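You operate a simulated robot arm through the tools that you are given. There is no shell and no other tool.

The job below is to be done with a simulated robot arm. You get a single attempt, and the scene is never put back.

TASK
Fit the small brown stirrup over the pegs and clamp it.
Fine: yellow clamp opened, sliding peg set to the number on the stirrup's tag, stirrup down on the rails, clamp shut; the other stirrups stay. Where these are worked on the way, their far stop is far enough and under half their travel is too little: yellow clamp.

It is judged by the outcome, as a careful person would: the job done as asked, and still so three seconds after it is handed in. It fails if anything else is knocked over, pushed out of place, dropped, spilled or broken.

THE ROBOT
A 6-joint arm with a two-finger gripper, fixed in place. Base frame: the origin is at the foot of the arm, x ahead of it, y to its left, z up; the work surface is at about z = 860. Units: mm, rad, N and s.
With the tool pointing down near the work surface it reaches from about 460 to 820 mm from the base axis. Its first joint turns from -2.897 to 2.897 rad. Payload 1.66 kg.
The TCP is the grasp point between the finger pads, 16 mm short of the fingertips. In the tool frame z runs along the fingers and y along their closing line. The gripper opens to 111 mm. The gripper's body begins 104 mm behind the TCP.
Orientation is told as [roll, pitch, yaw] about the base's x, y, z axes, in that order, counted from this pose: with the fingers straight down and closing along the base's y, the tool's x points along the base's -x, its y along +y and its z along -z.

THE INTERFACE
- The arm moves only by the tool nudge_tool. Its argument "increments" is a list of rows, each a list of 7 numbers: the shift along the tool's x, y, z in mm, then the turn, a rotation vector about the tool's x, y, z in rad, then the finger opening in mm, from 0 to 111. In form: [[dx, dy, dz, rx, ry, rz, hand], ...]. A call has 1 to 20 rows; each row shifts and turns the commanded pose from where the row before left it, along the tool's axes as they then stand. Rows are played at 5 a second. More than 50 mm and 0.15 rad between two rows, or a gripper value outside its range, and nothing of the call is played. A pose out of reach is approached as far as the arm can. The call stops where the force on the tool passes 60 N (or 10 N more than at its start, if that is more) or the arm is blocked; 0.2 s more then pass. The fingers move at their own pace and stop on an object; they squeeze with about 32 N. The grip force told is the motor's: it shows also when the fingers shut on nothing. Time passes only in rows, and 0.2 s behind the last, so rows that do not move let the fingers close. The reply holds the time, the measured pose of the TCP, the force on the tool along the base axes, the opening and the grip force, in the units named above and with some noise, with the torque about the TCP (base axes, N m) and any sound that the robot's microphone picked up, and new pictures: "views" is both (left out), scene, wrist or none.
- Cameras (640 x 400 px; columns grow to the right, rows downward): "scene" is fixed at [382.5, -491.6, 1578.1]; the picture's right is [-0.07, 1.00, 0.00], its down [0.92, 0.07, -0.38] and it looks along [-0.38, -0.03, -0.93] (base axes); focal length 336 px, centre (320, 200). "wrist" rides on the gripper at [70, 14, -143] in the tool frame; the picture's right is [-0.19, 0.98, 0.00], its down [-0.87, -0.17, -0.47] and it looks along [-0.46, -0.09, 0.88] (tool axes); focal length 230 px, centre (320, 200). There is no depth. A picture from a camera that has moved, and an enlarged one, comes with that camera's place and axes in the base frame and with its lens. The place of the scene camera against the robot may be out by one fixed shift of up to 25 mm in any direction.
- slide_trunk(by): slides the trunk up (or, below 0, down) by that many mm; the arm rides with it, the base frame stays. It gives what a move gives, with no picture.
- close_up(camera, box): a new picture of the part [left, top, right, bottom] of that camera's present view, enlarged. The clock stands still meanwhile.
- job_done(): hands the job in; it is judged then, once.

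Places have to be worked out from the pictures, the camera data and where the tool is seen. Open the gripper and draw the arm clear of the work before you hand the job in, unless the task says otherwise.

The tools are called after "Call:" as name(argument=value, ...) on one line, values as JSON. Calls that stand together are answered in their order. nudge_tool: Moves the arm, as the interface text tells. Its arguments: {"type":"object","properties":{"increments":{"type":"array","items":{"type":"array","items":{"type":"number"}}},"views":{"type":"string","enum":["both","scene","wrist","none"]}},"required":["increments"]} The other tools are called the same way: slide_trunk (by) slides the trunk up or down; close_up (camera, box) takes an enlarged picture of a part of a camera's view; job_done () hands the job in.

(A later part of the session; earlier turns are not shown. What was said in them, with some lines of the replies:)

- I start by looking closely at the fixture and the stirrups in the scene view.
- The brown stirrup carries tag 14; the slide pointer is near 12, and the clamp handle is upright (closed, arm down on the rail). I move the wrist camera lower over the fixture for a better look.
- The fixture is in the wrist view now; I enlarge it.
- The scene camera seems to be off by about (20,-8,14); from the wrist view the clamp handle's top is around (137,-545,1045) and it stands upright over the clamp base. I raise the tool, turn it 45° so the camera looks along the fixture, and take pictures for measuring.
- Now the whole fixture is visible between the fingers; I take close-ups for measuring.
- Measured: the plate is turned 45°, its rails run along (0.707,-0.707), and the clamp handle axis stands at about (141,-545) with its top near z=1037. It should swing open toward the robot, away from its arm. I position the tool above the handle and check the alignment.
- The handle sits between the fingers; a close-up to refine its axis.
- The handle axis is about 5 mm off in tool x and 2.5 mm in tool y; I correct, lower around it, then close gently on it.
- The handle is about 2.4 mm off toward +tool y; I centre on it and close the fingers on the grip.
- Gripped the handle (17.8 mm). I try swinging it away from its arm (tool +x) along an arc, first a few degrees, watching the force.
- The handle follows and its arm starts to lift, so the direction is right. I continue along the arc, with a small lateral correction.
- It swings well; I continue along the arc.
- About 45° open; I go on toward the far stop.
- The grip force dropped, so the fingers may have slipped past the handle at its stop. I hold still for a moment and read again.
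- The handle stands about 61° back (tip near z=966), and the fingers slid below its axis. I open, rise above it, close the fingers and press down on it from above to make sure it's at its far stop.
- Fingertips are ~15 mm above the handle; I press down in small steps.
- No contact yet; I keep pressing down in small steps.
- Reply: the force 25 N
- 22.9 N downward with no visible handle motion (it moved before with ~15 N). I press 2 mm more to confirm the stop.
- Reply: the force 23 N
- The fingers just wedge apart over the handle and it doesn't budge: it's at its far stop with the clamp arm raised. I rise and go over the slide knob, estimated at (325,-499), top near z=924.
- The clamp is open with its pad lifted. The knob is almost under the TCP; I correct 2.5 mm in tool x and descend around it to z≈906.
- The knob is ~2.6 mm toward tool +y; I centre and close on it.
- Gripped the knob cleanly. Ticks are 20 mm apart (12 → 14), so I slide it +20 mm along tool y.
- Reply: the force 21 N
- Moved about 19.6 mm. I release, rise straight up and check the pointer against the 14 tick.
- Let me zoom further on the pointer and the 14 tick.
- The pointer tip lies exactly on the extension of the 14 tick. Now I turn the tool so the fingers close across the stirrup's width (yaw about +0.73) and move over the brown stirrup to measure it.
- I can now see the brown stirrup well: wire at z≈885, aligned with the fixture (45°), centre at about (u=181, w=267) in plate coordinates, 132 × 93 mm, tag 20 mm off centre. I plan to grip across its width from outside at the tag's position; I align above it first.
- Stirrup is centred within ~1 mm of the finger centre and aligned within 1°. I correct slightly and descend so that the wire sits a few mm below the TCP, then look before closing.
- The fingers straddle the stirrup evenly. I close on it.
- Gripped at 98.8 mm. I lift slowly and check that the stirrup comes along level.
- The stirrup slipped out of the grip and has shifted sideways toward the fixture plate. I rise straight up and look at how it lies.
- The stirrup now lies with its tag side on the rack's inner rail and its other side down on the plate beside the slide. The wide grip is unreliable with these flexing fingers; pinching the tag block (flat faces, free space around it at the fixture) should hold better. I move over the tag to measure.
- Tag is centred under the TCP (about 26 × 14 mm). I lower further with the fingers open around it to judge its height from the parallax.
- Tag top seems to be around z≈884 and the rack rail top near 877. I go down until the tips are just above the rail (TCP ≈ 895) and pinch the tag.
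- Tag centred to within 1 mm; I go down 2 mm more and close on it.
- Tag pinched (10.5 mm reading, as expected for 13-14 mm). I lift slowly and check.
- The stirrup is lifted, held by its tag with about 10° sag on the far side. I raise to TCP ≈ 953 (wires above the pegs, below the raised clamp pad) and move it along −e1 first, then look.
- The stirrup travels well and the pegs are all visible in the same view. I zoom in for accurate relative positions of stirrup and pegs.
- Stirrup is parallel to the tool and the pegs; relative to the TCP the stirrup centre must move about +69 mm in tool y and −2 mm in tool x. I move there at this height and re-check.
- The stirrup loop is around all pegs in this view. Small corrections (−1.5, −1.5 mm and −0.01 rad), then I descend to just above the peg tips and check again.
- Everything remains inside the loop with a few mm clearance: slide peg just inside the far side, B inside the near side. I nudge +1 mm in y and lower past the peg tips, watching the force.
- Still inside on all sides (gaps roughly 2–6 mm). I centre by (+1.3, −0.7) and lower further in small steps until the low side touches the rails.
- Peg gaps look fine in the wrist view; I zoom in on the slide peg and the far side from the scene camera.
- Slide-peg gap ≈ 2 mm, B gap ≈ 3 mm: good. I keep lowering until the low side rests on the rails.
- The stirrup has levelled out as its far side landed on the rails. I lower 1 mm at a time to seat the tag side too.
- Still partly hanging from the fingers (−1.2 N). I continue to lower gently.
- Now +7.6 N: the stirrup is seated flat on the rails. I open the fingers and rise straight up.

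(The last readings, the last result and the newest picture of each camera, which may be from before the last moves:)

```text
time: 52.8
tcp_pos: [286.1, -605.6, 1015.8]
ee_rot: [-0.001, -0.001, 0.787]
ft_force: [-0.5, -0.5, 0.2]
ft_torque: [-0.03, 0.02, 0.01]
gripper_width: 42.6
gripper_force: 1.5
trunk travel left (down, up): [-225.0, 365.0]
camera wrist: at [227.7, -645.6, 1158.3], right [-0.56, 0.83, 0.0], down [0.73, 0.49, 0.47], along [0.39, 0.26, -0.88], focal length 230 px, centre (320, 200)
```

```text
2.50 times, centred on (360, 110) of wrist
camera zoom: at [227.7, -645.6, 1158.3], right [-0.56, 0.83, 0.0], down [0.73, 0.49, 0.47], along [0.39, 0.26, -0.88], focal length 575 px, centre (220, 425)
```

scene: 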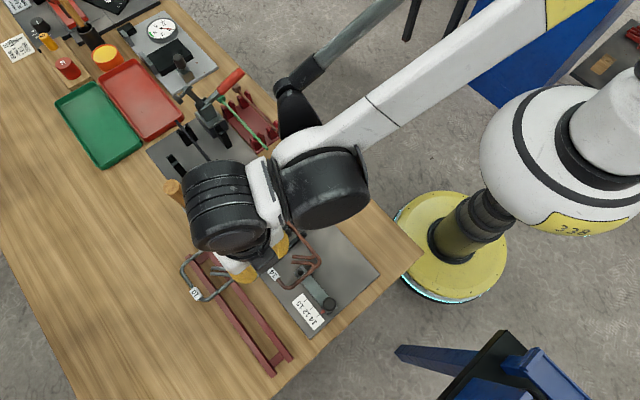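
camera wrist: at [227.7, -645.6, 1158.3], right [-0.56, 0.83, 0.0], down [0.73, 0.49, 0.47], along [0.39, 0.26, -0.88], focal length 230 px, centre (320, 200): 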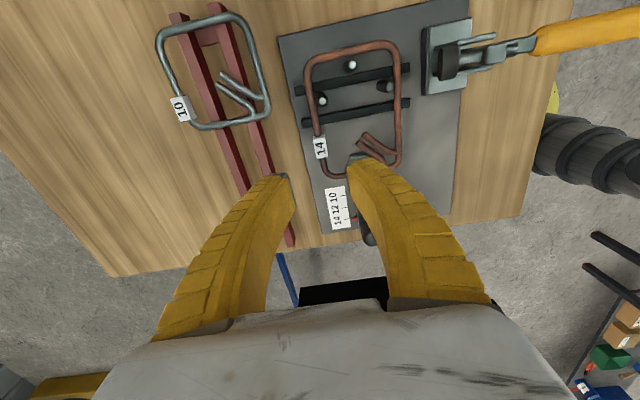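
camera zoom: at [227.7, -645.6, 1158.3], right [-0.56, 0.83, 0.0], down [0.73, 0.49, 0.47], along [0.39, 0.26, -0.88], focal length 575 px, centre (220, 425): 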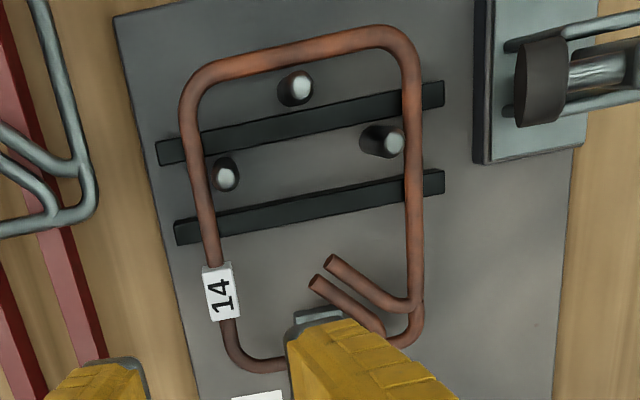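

The stirrup lies flat over all four pegs, tag side and clamp side across both rails. Next I rise, turn the tool back (closing along e1) and go above the opened clamp handle.

Call:
nudge_tool(increments=[[0, 0, -25, 0, 0, 0, 45], [0, 0, -20, 0, 0, 0.143, 45], [0, 0, 0, 0, 0, 0.143, 45], [0, 0, 0, 0, 0, 0.143, 45], [0, 0, 0, 0, 0, 0.143, 45], [0, 0, 0, 0, 0, 0.143, 45], [0, 0, 0, 0, 0, 0.143, 45], [0, 0, 0, 0, 0, 0.143, 45], [0, 0, 0, 0, 0, 0.143, 45], [0, 0, 0, 0, 0, 0.143, 45], [0, 0, 0, 0, 0, 0.143, 45], [0, 0, 0, 0, 0, 0.142, 45], [37.8, -10, 0, 0, 0, 0, 45], [37.8, -10, 0, 0, 0, 0, 45], [37.8, -10, 0, 0, 0, 0, 45], [37.8, -10, 0, 0, 0, 0, 45], [37.8, -10, 0, 0, 0, 0, 45], [37.8, -10, 0, 0, 0, 0, 45], [0, 0, 0, 0, 0, 0, 45]], views="both")

Call:
close_up(camera="wrist", box=[250, 100, 420, 260])

Call:
close_up(camera="scene", box=[220, 170, 370, 310])

```text
time: 56.8
tcp_pos: [82.3, -484.4, 1060.9]
ee_rot: [0.001, -0.001, -0.785]
ft_force: [0.0, -0.8, -0.1]
ft_torque: [0.0, 0.01, 0.0]
gripper_width: 47.4
gripper_force: 1.7
trunk travel left (down, up): [-225.0, 365.0]
camera wrist: at [42.9, -426.3, 1203.3], right [0.83, 0.56, 0.0], down [0.49, -0.73, 0.47], along [0.26, -0.39, -0.88], focal length 230 px, centre (320, 200)
```

scene: 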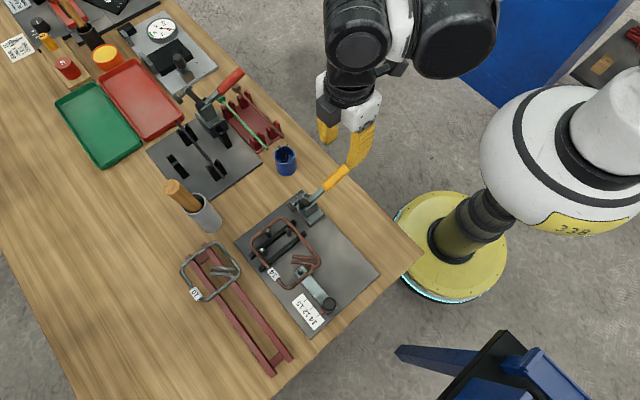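
wrist: 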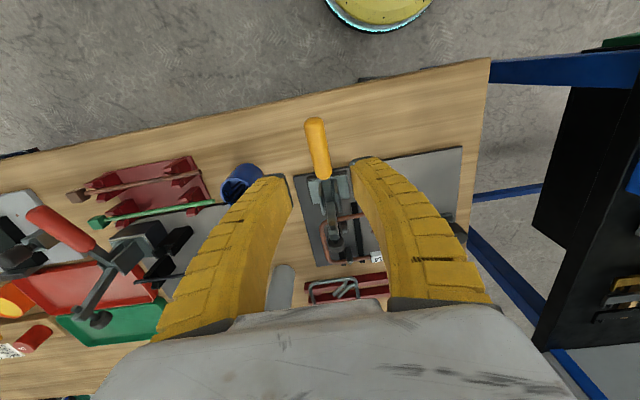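

```text
2.50 times, centred on (335, 180) of wrist
camera zoom: at [42.9, -426.3, 1203.3], right [0.83, 0.56, 0.0], down [0.49, -0.73, 0.47], along [0.26, -0.39, -0.88], focal length 575 px, centre (282, 250)
```

zoom: 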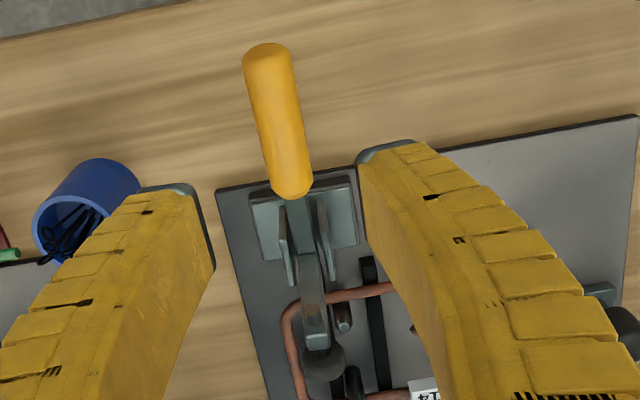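

```text
2.86 times, centred on (295, 240) of scene
camera zoom: at [382.5, -491.6, 1578.1], right [-0.07, 1.0, 0.0], down [0.92, 0.07, -0.38], along [-0.38, -0.03, -0.93], focal length 961 px, centre (391, 86)
```

zoom: 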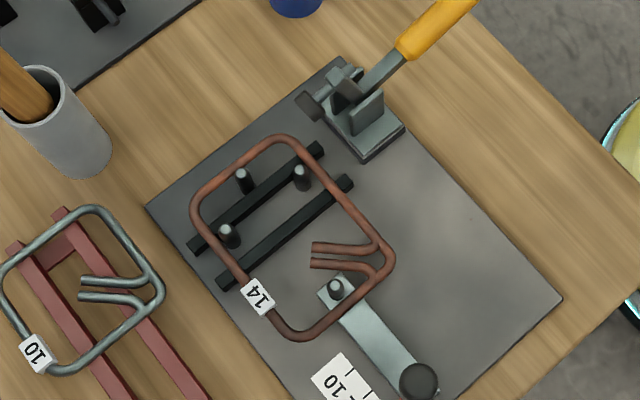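

The stirrup sits correctly. The open handle runs right under the TCP; I lower around it (axis about z≈940 at this place) and grip it.

Call:
nudge_tool(increments=[[5, -1.5, 30, 0, 0, 0, 45], [0, 0, 30, 0, 0, 0, 45], [0, 0, 25, 0, 0, 0, 45], [0, 0, 20, 0, 0, 0, 45], [0, 0, 14, 0, 0, 0, 45], [0, 0, 0, 0, 0, 0, 45]], views="both")

Call:
close_up(camera="wrist", box=[240, 100, 400, 260])

Call:
close_up(camera="scene", box=[280, 140, 380, 230])

```text
time: 58.2
tcp_pos: [82.7, -484.0, 942.8]
ee_rot: [-0.001, -0.001, -0.785]
ft_force: [-0.1, -0.8, -0.7]
ft_torque: [0.0, -0.02, 0.0]
gripper_width: 47.5
gripper_force: 1.2
trunk travel left (down, up): [-225.0, 365.0]
camera wrist: at [42.6, -425.4, 1084.5], right [0.83, 0.56, 0.0], down [0.49, -0.73, 0.47], along [0.26, -0.39, -0.88], focal length 230 px, centre (320, 200)
```

scene: 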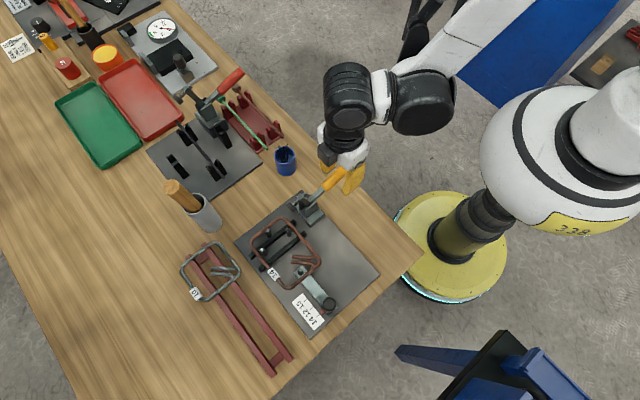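
wrist: 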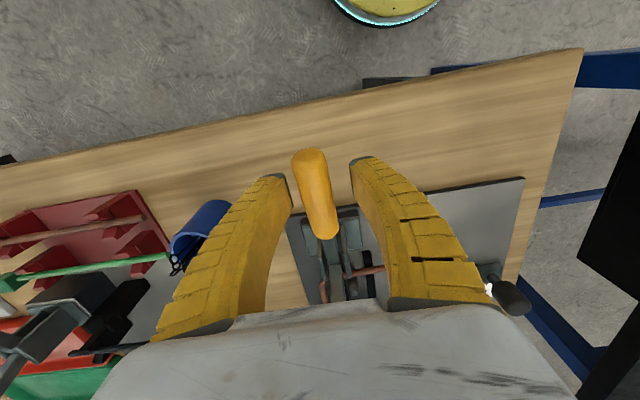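

```text
2.50 times, centred on (320, 180) of wrist
camera zoom: at [42.6, -425.4, 1084.5], right [0.83, 0.56, 0.0], down [0.49, -0.73, 0.47], along [0.26, -0.39, -0.88], focal length 575 px, centre (320, 250)
```

zoom: 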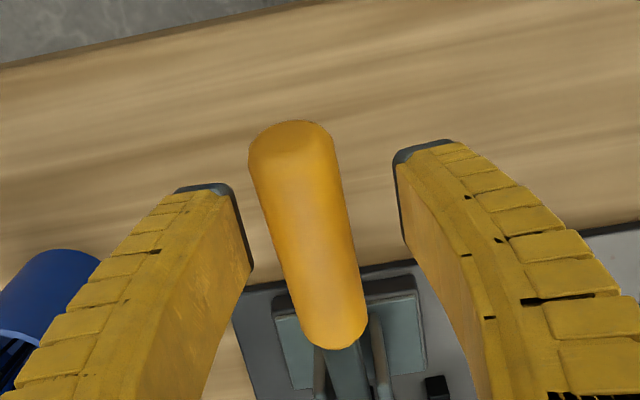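

```text
4.44 times, centred on (330, 185) of scene
camera zoom: at [382.5, -491.6, 1578.1], right [-0.07, 1.0, 0.0], down [0.92, 0.07, -0.38], along [-0.38, -0.03, -0.93], focal length 1495 px, centre (276, 267)
```

zoom: 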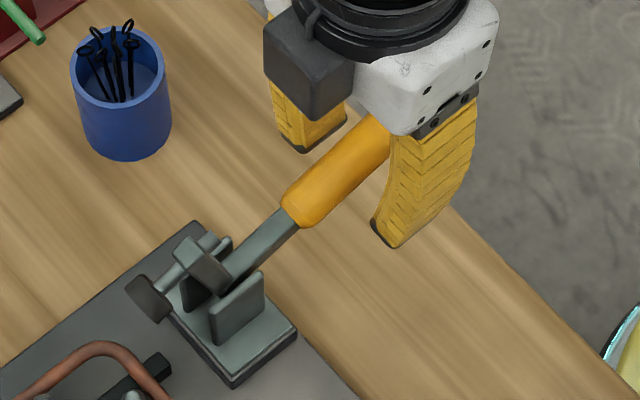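

The handle is between the fingers (about 1 mm off centre). I lower 5 mm more and grip it.

Call:
nudge_tool(increments=[[0, -1, 5, 0, 0, 0, 45], [0, 0, 0, 0, 0, 0, 25], [0, 0, 0, 0, 0, 0, 10], [0, 0, 0, 0, 0, 0, 10]], views="wrist")

Call:
close_up(camera="scene", box=[280, 140, 380, 230])

```text
time: 59.2
tcp_pos: [80.8, -484.7, 937.7]
ee_rot: [0.0, 0.001, -0.786]
ft_force: [-6.4, -5.3, -0.7]
ft_torque: [0.03, 0.0, -0.06]
gripper_width: 18.1
gripper_force: 5.6
trunk travel left (down, up): [-225.0, 365.0]
camera wrist: at [41.5, -426.4, 1079.6], right [0.83, 0.56, 0.0], down [0.49, -0.73, 0.47], along [0.26, -0.39, -0.88], focal length 230 px, centre (320, 200)
```

wrist: 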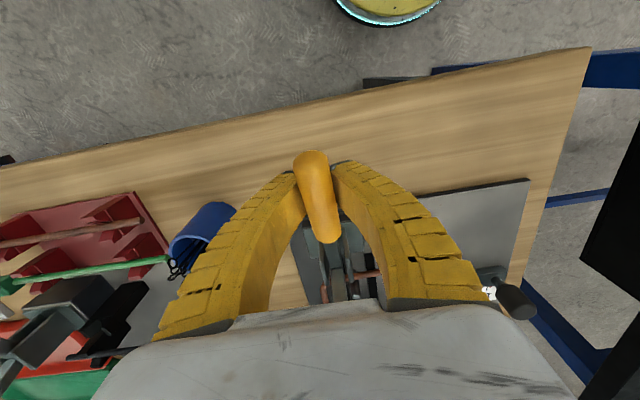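

```text
4.44 times, centred on (330, 185) of scene
camera zoom: at [382.5, -491.6, 1578.1], right [-0.07, 1.0, 0.0], down [0.92, 0.07, -0.38], along [-0.38, -0.03, -0.93], focal length 1495 px, centre (276, 267)
```

zoom: 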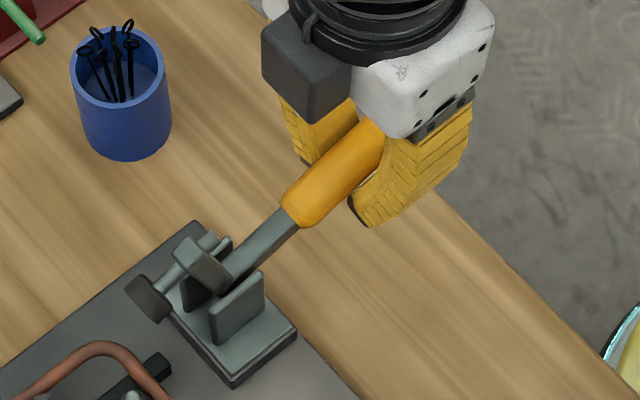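

Call:
nudge_tool(increments=[[0, 0, 0, 0, 0, 0, 0], [0, 0, 0, 0, 0, 0, 0]], views="none")

Call:
close_up(camera="wrist", box=[260, 130, 380, 260])

```text
time: 59.8
tcp_pos: [81.6, -484.8, 937.1]
ee_rot: [0.0, -0.001, -0.784]
ft_force: [-2.5, -2.8, -1.6]
ft_torque: [0.09, -0.04, -0.04]
gripper_width: 0.0
gripper_force: 28.7
trunk travel left (down, up): [-225.0, 365.0]
```

```text
3.08 times, centred on (320, 195) of wrist
camera zoom: at [41.9, -425.9, 1079.8], right [0.83, 0.56, 0.0], down [0.49, -0.73, 0.47], along [0.26, -0.39, -0.88], focal length 708 px, centre (320, 215)
```

zoom: 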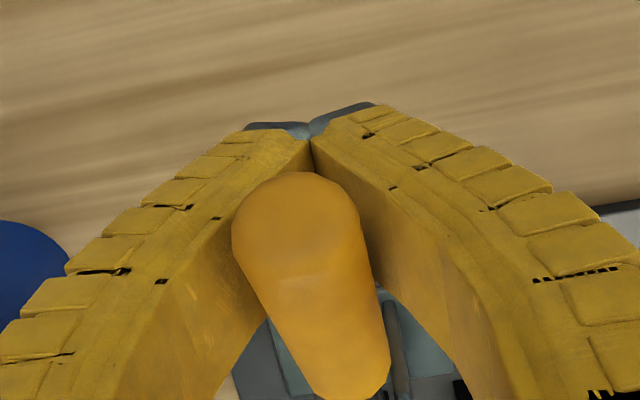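

The fingertips have closed beneath the handle, cradling it in the V of the fingers. That's fine for lifting it: I follow the closing arc upward in small steps.

Call:
nudge_tool(increments=[[0.4, 0, -6, 0, 0, 0, 0], [0.4, 0, -6, 0, 0, 0, 0], [-3, 0, -6, 0, 0, 0, 0], [-3, 0, -6, 0, 0, 0, 0]], views="both")

Call:
close_up(camera="scene", box=[270, 140, 370, 230])

```text
time: 60.8
tcp_pos: [84.1, -487.7, 963.4]
ee_rot: [0.001, 0.001, -0.785]
ft_force: [-1.3, -0.8, -1.7]
ft_torque: [0.07, -0.07, 0.0]
gripper_width: 0.0
gripper_force: 28.6
trunk travel left (down, up): [-225.0, 365.0]
camera wrist: at [44.6, -429.1, 1104.2], right [0.83, 0.56, 0.0], down [0.49, -0.73, 0.47], along [0.26, -0.39, -0.88], focal length 230 px, centre (320, 200)
```

scene: 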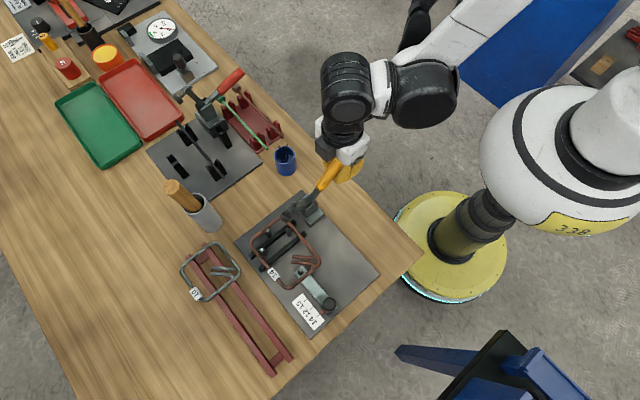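
wrist: 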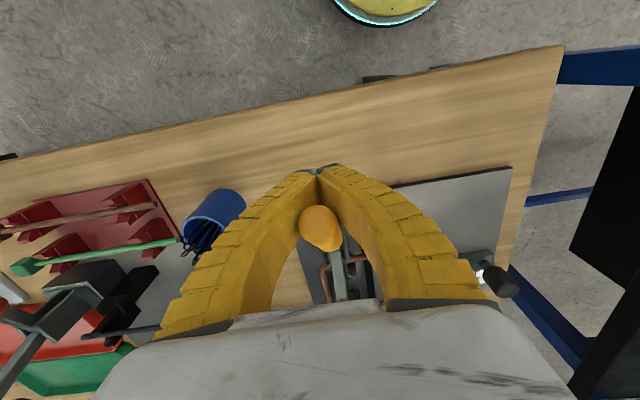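

```text
4.44 times, centred on (320, 185) of scene
camera zoom: at [382.5, -491.6, 1578.1], right [-0.07, 1.0, 0.0], down [0.92, 0.07, -0.38], along [-0.38, -0.03, -0.93], focal length 1495 px, centre (320, 267)
```

zoom: 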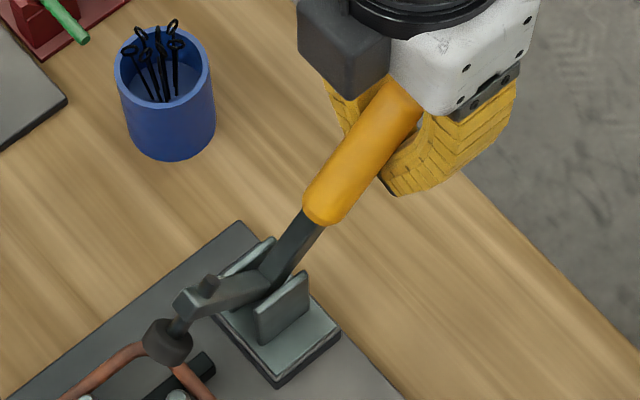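

The handle follows nicely and the clamp arm is coming down. I continue the arc.

Call:
nudge_tool(increments=[[-4, 0, -5.3, 0, 0, 0, 0], [-4, 0, -5.3, 0, 0, 0, 0], [-4.8, 0, -4.5, 0, 0, 0, 0], [-4.8, 0, -4.4, 0, 0, 0, 0]], views="both")

Call:
close_up(camera="scene", box=[260, 140, 360, 230])

```text
time: 61.8
tcp_pos: [95.1, -498.5, 981.3]
ee_rot: [0.0, -0.001, -0.784]
ft_force: [-1.5, -1.0, -0.7]
ft_torque: [0.02, 0.01, -0.02]
gripper_width: 0.0
gripper_force: 28.8
trunk travel left (down, up): [-225.0, 365.0]
camera wrist: at [56.3, -441.0, 1123.4], right [0.83, 0.56, 0.0], down [0.49, -0.73, 0.47], along [0.26, -0.39, -0.88], focal length 230 px, centre (320, 200)
```

scene: 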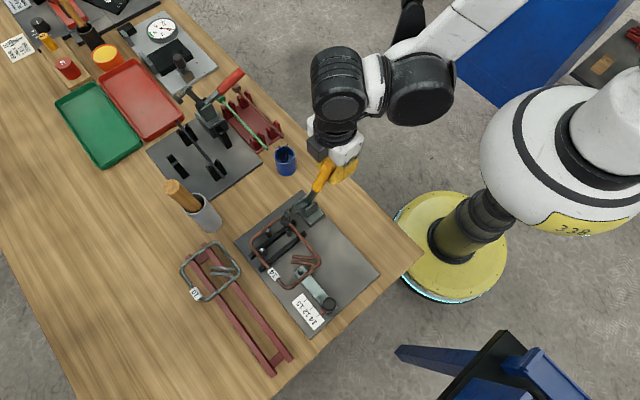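
wrist: 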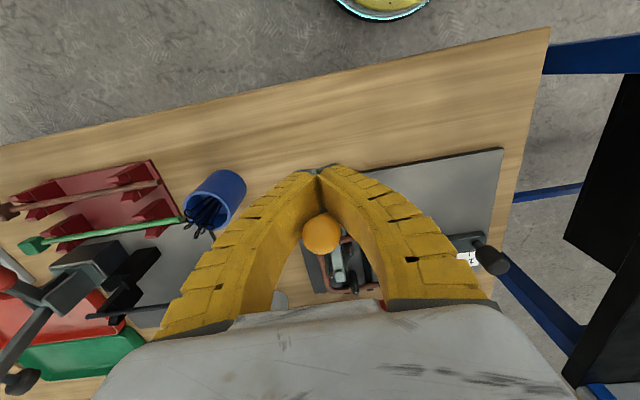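

```text
4.44 times, centred on (310, 185) of scene
camera zoom: at [382.5, -491.6, 1578.1], right [-0.07, 1.0, 0.0], down [0.92, 0.07, -0.38], along [-0.38, -0.03, -0.93], focal length 1495 px, centre (364, 267)
```

zoom: 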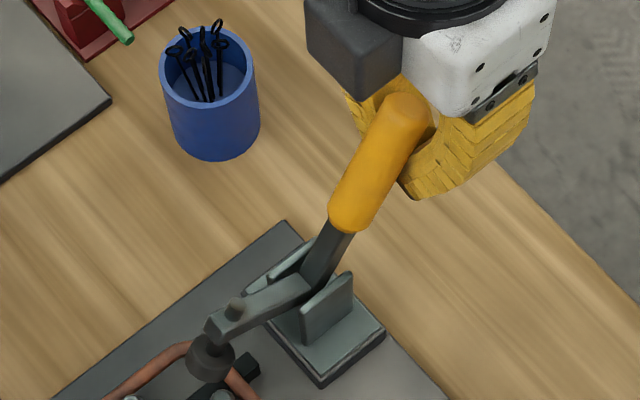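

Handle about 25–30° from upright, pad nearly on the wire. I continue pushing it toward upright.

Call:
nudge_tool(increments=[[-5, 0, -3, 0, 0, 0, 0], [-5, 0, -3, 0, 0, 0, 0], [-5, 0, -2, 0, 0, 0, 0], [-5, 0, -2, 0, 0, 0, 0]], views="both")

Call:
close_up(camera="scene", box=[260, 140, 360, 230])

```text
time: 62.8
tcp_pos: [109.8, -513.5, 991.4]
ee_rot: [0.0, 0.001, -0.786]
ft_force: [-0.8, 0.4, -1.0]
ft_torque: [0.02, 0.02, -0.01]
gripper_width: 0.0
gripper_force: 28.4
trunk travel left (down, up): [-225.0, 365.0]
camera wrist: at [70.6, -455.8, 1133.6], right [0.83, 0.56, 0.0], down [0.49, -0.73, 0.47], along [0.26, -0.39, -0.88], focal length 230 px, centre (320, 200)
```

scene: 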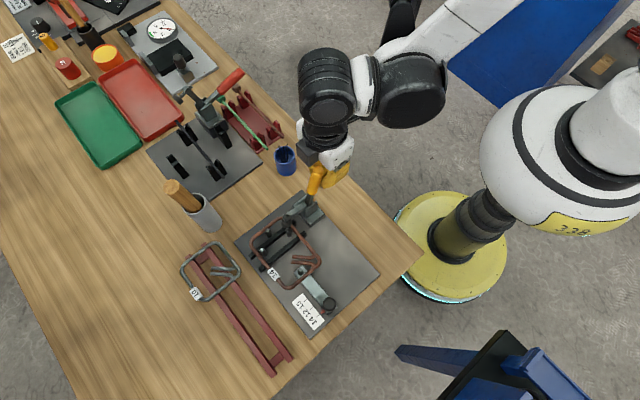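
wrist: 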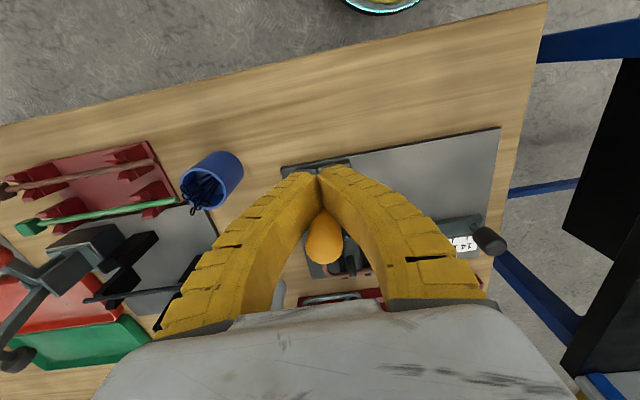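

```text
4.44 times, centred on (310, 185) of scene
camera zoom: at [382.5, -491.6, 1578.1], right [-0.07, 1.0, 0.0], down [0.92, 0.07, -0.38], along [-0.38, -0.03, -0.93], focal length 1495 px, centre (364, 267)
```

zoom: 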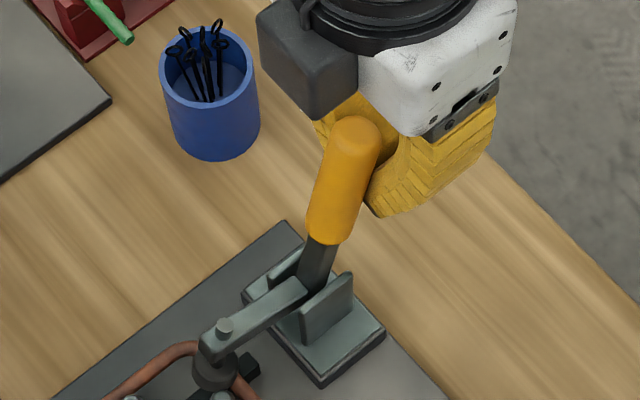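

Nearly upright; I push on in small steps, watching the force for the closing stop.

Call:
nudge_tool(increments=[[-4, 0, -1, 0, 0, 0, 0], [-4, 0, -1, 0, 0, 0, 0], [-3, 0, 0, 0, 0, 0, 0], [-3, 0, 0, 0, 0, 0, 0]], views="both")

Call:
close_up(camera="scene", box=[260, 140, 360, 230])

```text
time: 63.8
tcp_pos: [120.5, -522.8, 992.5]
ee_rot: [-0.001, 0.0, -0.785]
ft_force: [0.1, 0.6, 0.3]
ft_torque: [-0.02, 0.02, 0.0]
gripper_width: 0.0
gripper_force: 29.0
trunk travel left (down, up): [-225.0, 365.0]
camera wrist: at [80.7, -464.9, 1135.8], right [0.83, 0.56, 0.0], down [0.49, -0.73, 0.47], along [0.26, -0.39, -0.88], focal length 230 px, centre (320, 200)
```

scene: 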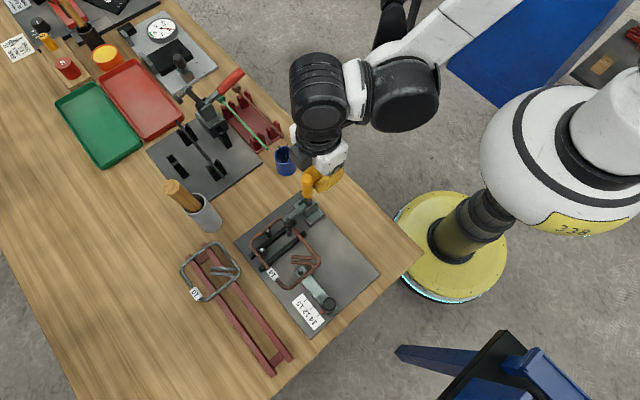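
wrist: 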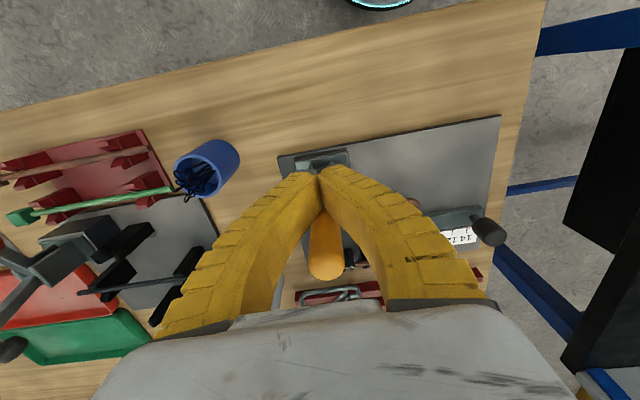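

```text
4.44 times, centred on (310, 185) of scene
camera zoom: at [382.5, -491.6, 1578.1], right [-0.07, 1.0, 0.0], down [0.92, 0.07, -0.38], along [-0.38, -0.03, -0.93], focal length 1495 px, centre (364, 267)
```

zoom: 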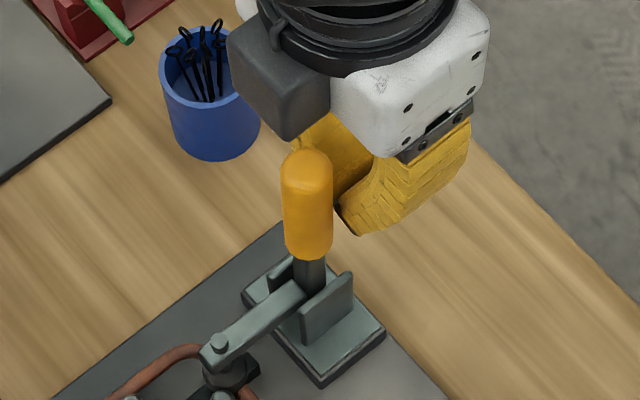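

The handle has snapped upright. I push a little further to make sure it's at its closed stop.

Call:
nudge_tool(increments=[[-2, 0, 0, 0, 0, 0, 0], [-2, 0, 0, 0, 0, 0, 0], [-2, 0, 0, 0, 0, 0, 0]], views="both")

Call:
close_up(camera="scene", box=[265, 140, 355, 230])

```text
time: 64.6
tcp_pos: [123.0, -526.9, 993.1]
ee_rot: [0.0, -0.001, -0.787]
ft_force: [-8.8, 8.8, -0.9]
ft_torque: [0.03, 0.04, -0.1]
gripper_width: 0.0
gripper_force: 28.5
trunk travel left (down, up): [-225.0, 365.0]
camera wrist: at [83.1, -467.8, 1135.1], right [0.83, 0.56, 0.0], down [0.49, -0.73, 0.47], along [0.26, -0.39, -0.88], focal length 230 px, centre (320, 200)
```

scene: 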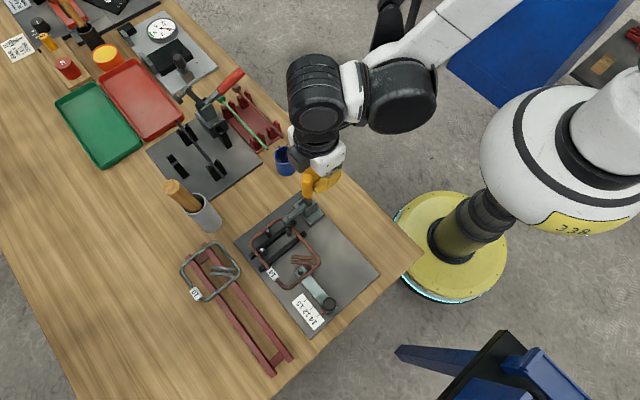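
wrist: 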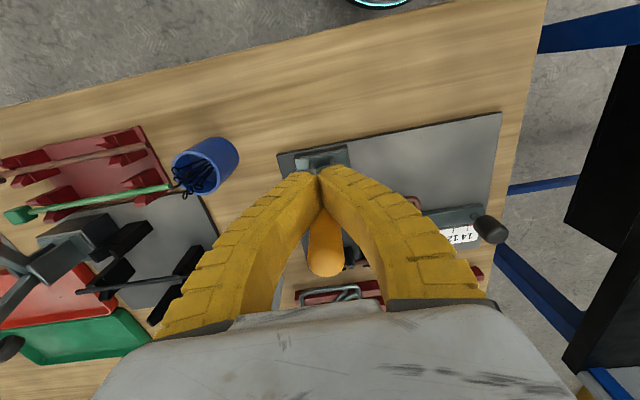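

```text
4.44 times, centred on (310, 185) of scene
camera zoom: at [382.5, -491.6, 1578.1], right [-0.07, 1.0, 0.0], down [0.92, 0.07, -0.38], along [-0.38, -0.03, -0.93], focal length 1495 px, centre (364, 267)
```

zoom: 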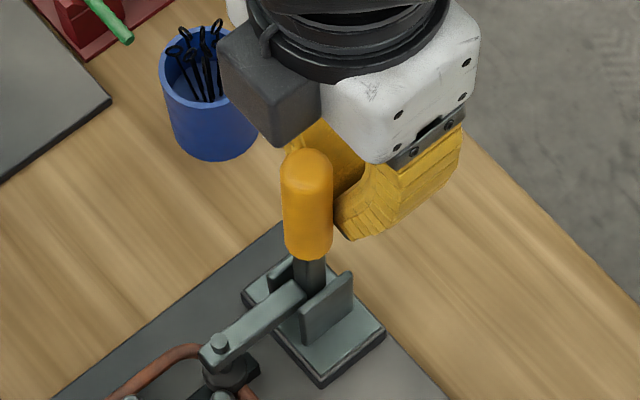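

12 N resistance and no movement. I push 3 mm more to be sure it's firmly shut.

Call:
nudge_tool(increments=[[-1.5, 0, 0, 0, 0, 0, 0], [-1.5, 0, 0, 0, 0, 0, 0]], views="scene")

Call:
close_up(camera="scene", box=[265, 140, 355, 230])

```text
time: 65.2
tcp_pos: [122.8, -527.2, 994.0]
ee_rot: [0.0, 0.003, -0.788]
ft_force: [-27.9, 28.0, -8.1]
ft_torque: [0.27, 0.24, -0.16]
gripper_width: 6.1
gripper_force: 29.1
trunk travel left (down, up): [-225.0, 365.0]
```

scene: 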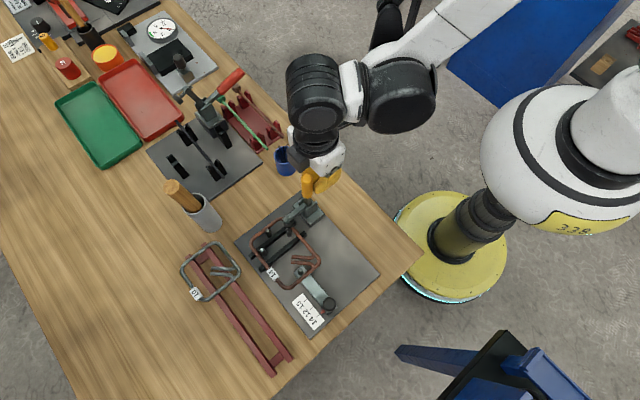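

```text
4.44 times, centred on (310, 185) of scene
camera zoom: at [382.5, -491.6, 1578.1], right [-0.07, 1.0, 0.0], down [0.92, 0.07, -0.38], along [-0.38, -0.03, -0.93], focal length 1495 px, centre (364, 267)
```

zoom: 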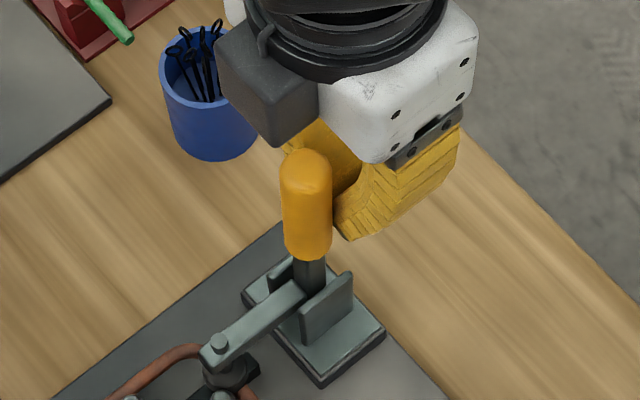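

39 N and it does not move further: the clamp is shut. I release by opening the fingers, back off and rise, then inspect everything.

Call:
nudge_tool(increments=[[3, 0, 0, 0, 0, 0, 10], [5, 0, 0, 0, 0, 0, 45], [15, 0, 0, 0, 0, 0, 45], [20, 0, -10, 0, 0, 0, 45], [10, 0, -40, 0, 0, 0, 45], [0, 0, -40, 0, 0, 0, 60], [0, 20, -30, 0, 0, 0, 60], [0, 30, -20, 0, 0, 0, 60], [0, 0, 0, 0, 0, 0, 60]], views="both")

Call:
close_up(camera="scene", box=[220, 165, 380, 335])

Call:
close_up(camera="scene", box=[245, 200, 325, 260])

Call:
close_up(camera="scene", box=[290, 280, 345, 330])

```text
time: 67.2
tcp_pos: [124.4, -454.3, 1135.1]
ee_rot: [0.001, 0.001, -0.786]
ft_force: [1.1, 0.4, 0.9]
ft_torque: [-0.04, -0.01, 0.0]
gripper_width: 61.9
gripper_force: 1.1
trunk travel left (down, up): [-225.0, 365.0]
camera wrist: at [84.7, -397.0, 1277.8], right [0.83, 0.56, 0.0], down [0.49, -0.73, 0.47], along [0.26, -0.39, -0.88], focal length 230 px, centre (320, 200)
```

scene: 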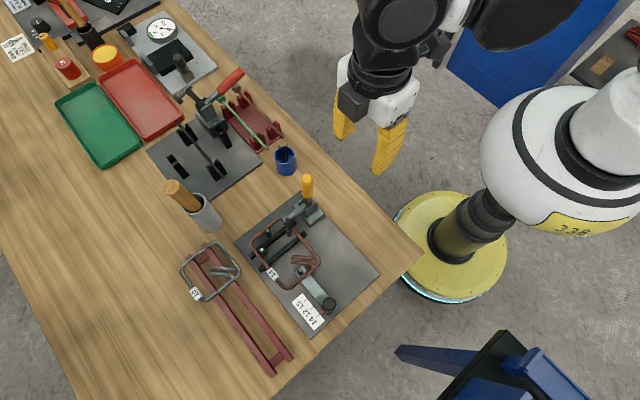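
wrist: 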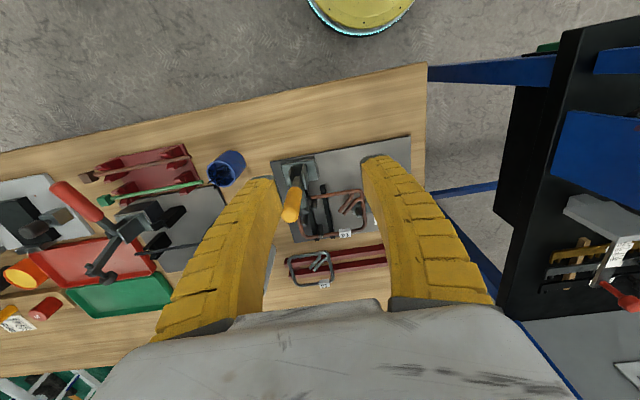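

```text
2.35 times, centred on (300, 250) of scene
camera zoom: at [382.5, -491.6, 1578.1], right [-0.07, 1.0, 0.0], down [0.92, 0.07, -0.38], along [-0.38, -0.03, -0.93], focal length 791 px, centre (367, 82)
```

zoom: 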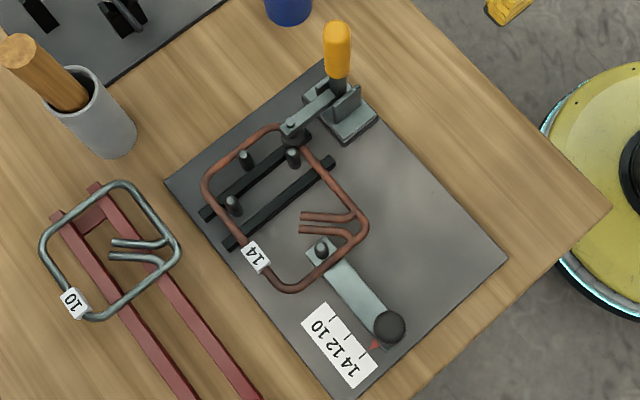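

```text
6.67 times, centred on (285, 230) of scene
camera zoom: at [382.5, -491.6, 1578.1], right [-0.07, 1.0, 0.0], down [0.92, 0.07, -0.38], along [-0.38, -0.03, -0.93], focal length 2242 px, centre (553, 0)
```

zoom: 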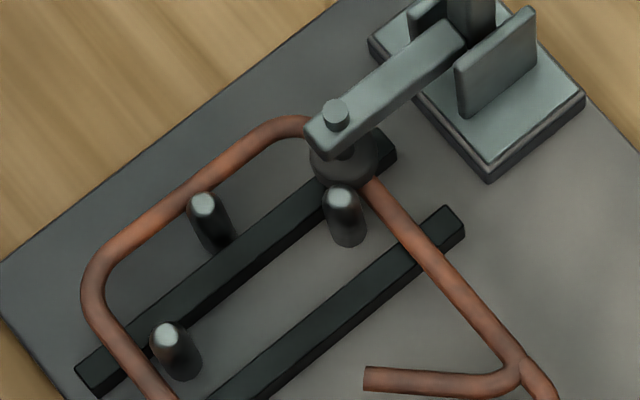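

```text
8.00 times, centred on (318, 305) of scene
camera zoom: at [382.5, -491.6, 1578.1], right [-0.07, 1.0, 0.0], down [0.92, 0.07, -0.38], along [-0.38, -0.03, -0.93], focal length 2690 px, centre (340, -640)
```

zoom: 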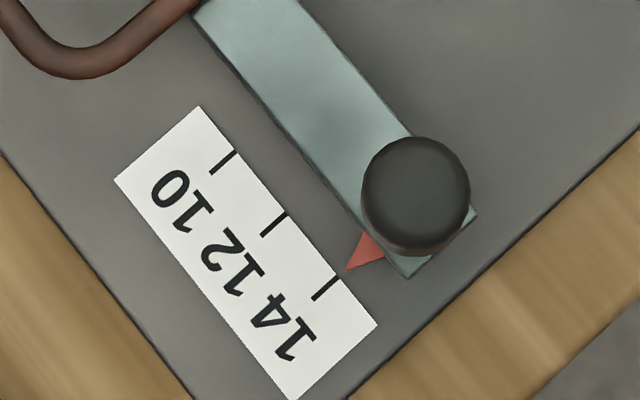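

Clamp shut with the pad over the wire, pointer still on 14. I check details: pad on the wire, rack and "10" stirrup unmoved.

Call:
close_up(camera="scene", box=[165, 230, 305, 385])

Call:
close_up(camera="wrist", box=[265, 145, 375, 250])

Call:
close_up(camera="scene", box=[278, 205, 302, 223])

Call:
close_up(camera="scene", box=[270, 240, 330, 290])

```text
2.58 times, centred on (235, 308) of scene
camera zoom: at [382.5, -491.6, 1578.1], right [-0.07, 1.0, 0.0], down [0.92, 0.07, -0.38], along [-0.38, -0.03, -0.93], focal length 868 px, centre (539, -77)
```

zoom: 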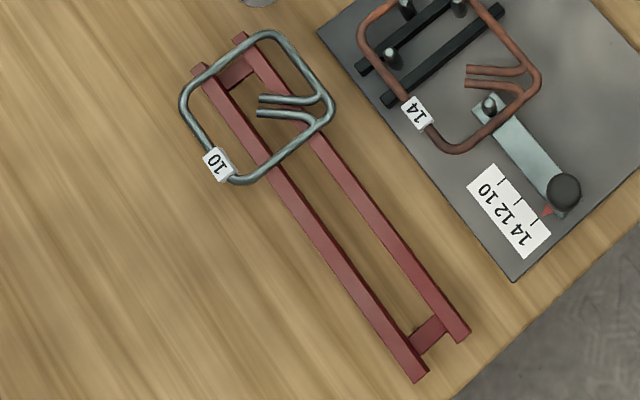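

```text
3.81 times, centred on (320, 198) of wrist
camera zoom: at [84.7, -397.0, 1277.8], right [0.83, 0.56, 0.0], down [0.49, -0.73, 0.47], along [0.26, -0.39, -0.88], focal length 876 px, centre (320, 210)
```

zoom: 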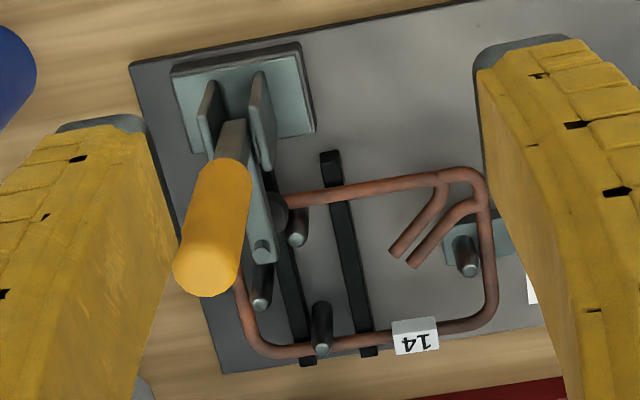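

```text
16.00 times, centred on (290, 214) of scene
camera zoom: at [382.5, -491.6, 1578.1], right [-0.07, 1.0, 0.0], down [0.92, 0.07, -0.38], along [-0.38, -0.03, -0.93], focal length 5380 px, centre (800, -24)
```

zoom: 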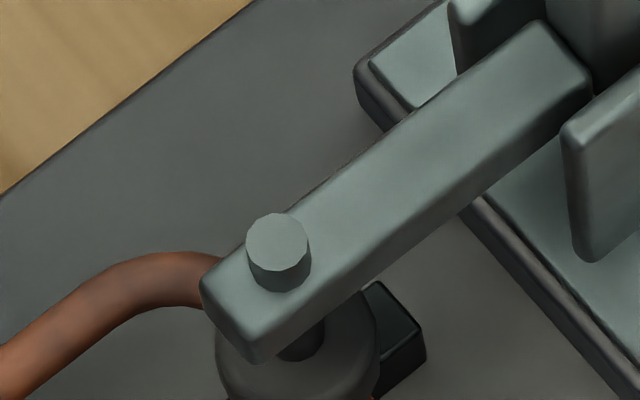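

```text
8.00 times, centred on (300, 265) of scene
camera zoom: at [382.5, -491.6, 1578.1], right [-0.07, 1.0, 0.0], down [0.92, 0.07, -0.38], along [-0.38, -0.03, -0.93], focal length 2690 px, centre (480, -320)
```

zoom: 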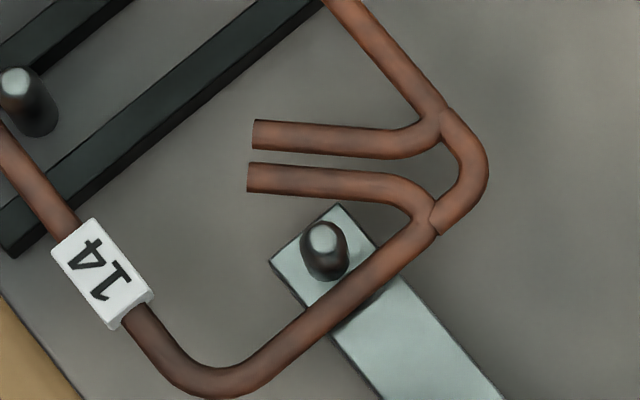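

Rack and the "10" stirrup are where they were, the brown stirrup lies over all four pegs, pointer at 14, pad on the wire. I open the gripper fully and draw the arm further clear.

Call:
nudge_tool(increments=[[0, 20, -30, 0, 0, 0, 111], [0, 20, -30, 0, 0, 0, 111], [0, 10, -20, 0, 0, 0, 111], [0, 0, 0, 0, 0, 0, 111], [0, 0, 0, 0, 0, 0, 111], [0, 0, 0, 0, 0, 0, 111]], views="both")

Call:
close_up(camera="scene", box=[220, 165, 380, 335])

```text
time: 68.6
tcp_pos: [161.2, -420.2, 1210.8]
ee_rot: [0.0, -0.001, -0.785]
ft_force: [-0.3, 0.6, 0.4]
ft_torque: [0.01, -0.03, 0.0]
gripper_width: 110.8
gripper_force: 0.0
trunk travel left (down, up): [-225.0, 365.0]
camera wrist: at [121.2, -362.0, 1352.2], right [0.83, 0.56, 0.0], down [0.49, -0.73, 0.47], along [0.26, -0.39, -0.88], focal length 230 px, centre (320, 200)
```

scene: 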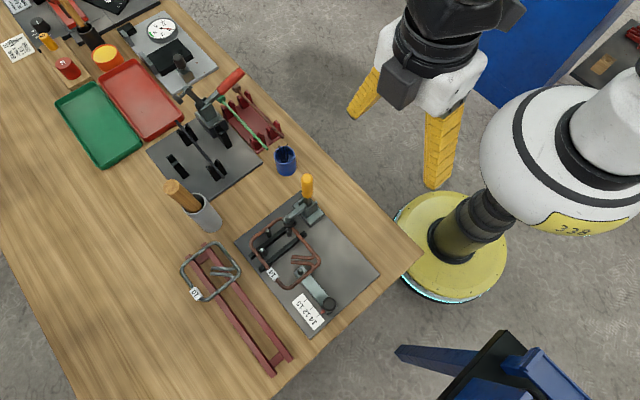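
wrist: 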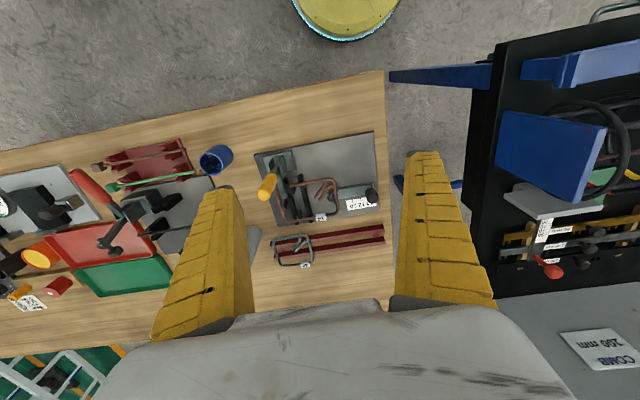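

```text
2.35 times, centred on (300, 250) of scene
camera zoom: at [382.5, -491.6, 1578.1], right [-0.07, 1.0, 0.0], down [0.92, 0.07, -0.38], along [-0.38, -0.03, -0.93], focal length 791 px, centre (367, 82)
```

zoom: 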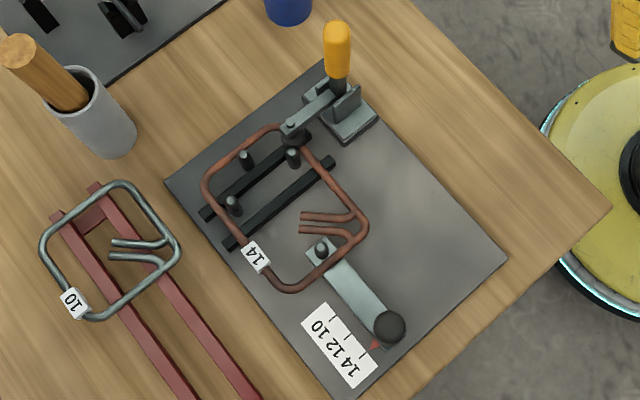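

Everything is stable: slide on 14, brown stirrup over the pegs on the rails, yellow clamp shut on it, the other stirrup and rack untouched, arm clear and gripper open. I hand the job in.

Call:
job_done()

```text
The job is handed in.
```

The brown stirrup is over all four pegs, down on the rails, and the yellow clamp is shut on it. I've handed the job in.

- **Clamp:** I swung the yellow clamp open to its far stop before fitting. Afterwards I closed it until the handle stopped moving under about 39 N of push.
- **Sliding peg:** the stirrup's tag reads 14. The pointer, which started at 12, now lines up with the 14 mark. I checked it again after clamping.
- **Other items:** the "10" stirrup and its rack are in the same place as at the start, and I saw nothing else disturbed.

**Slip while picking up:** on my first grip, across its width, the brown stirrup slipped out. It landed a short way off, half on the rack and half on the plate. I picked it up again by its tag and fitted it from there. The slide pointer still read 14 after that.

The arm is drawn clear with the gripper open.
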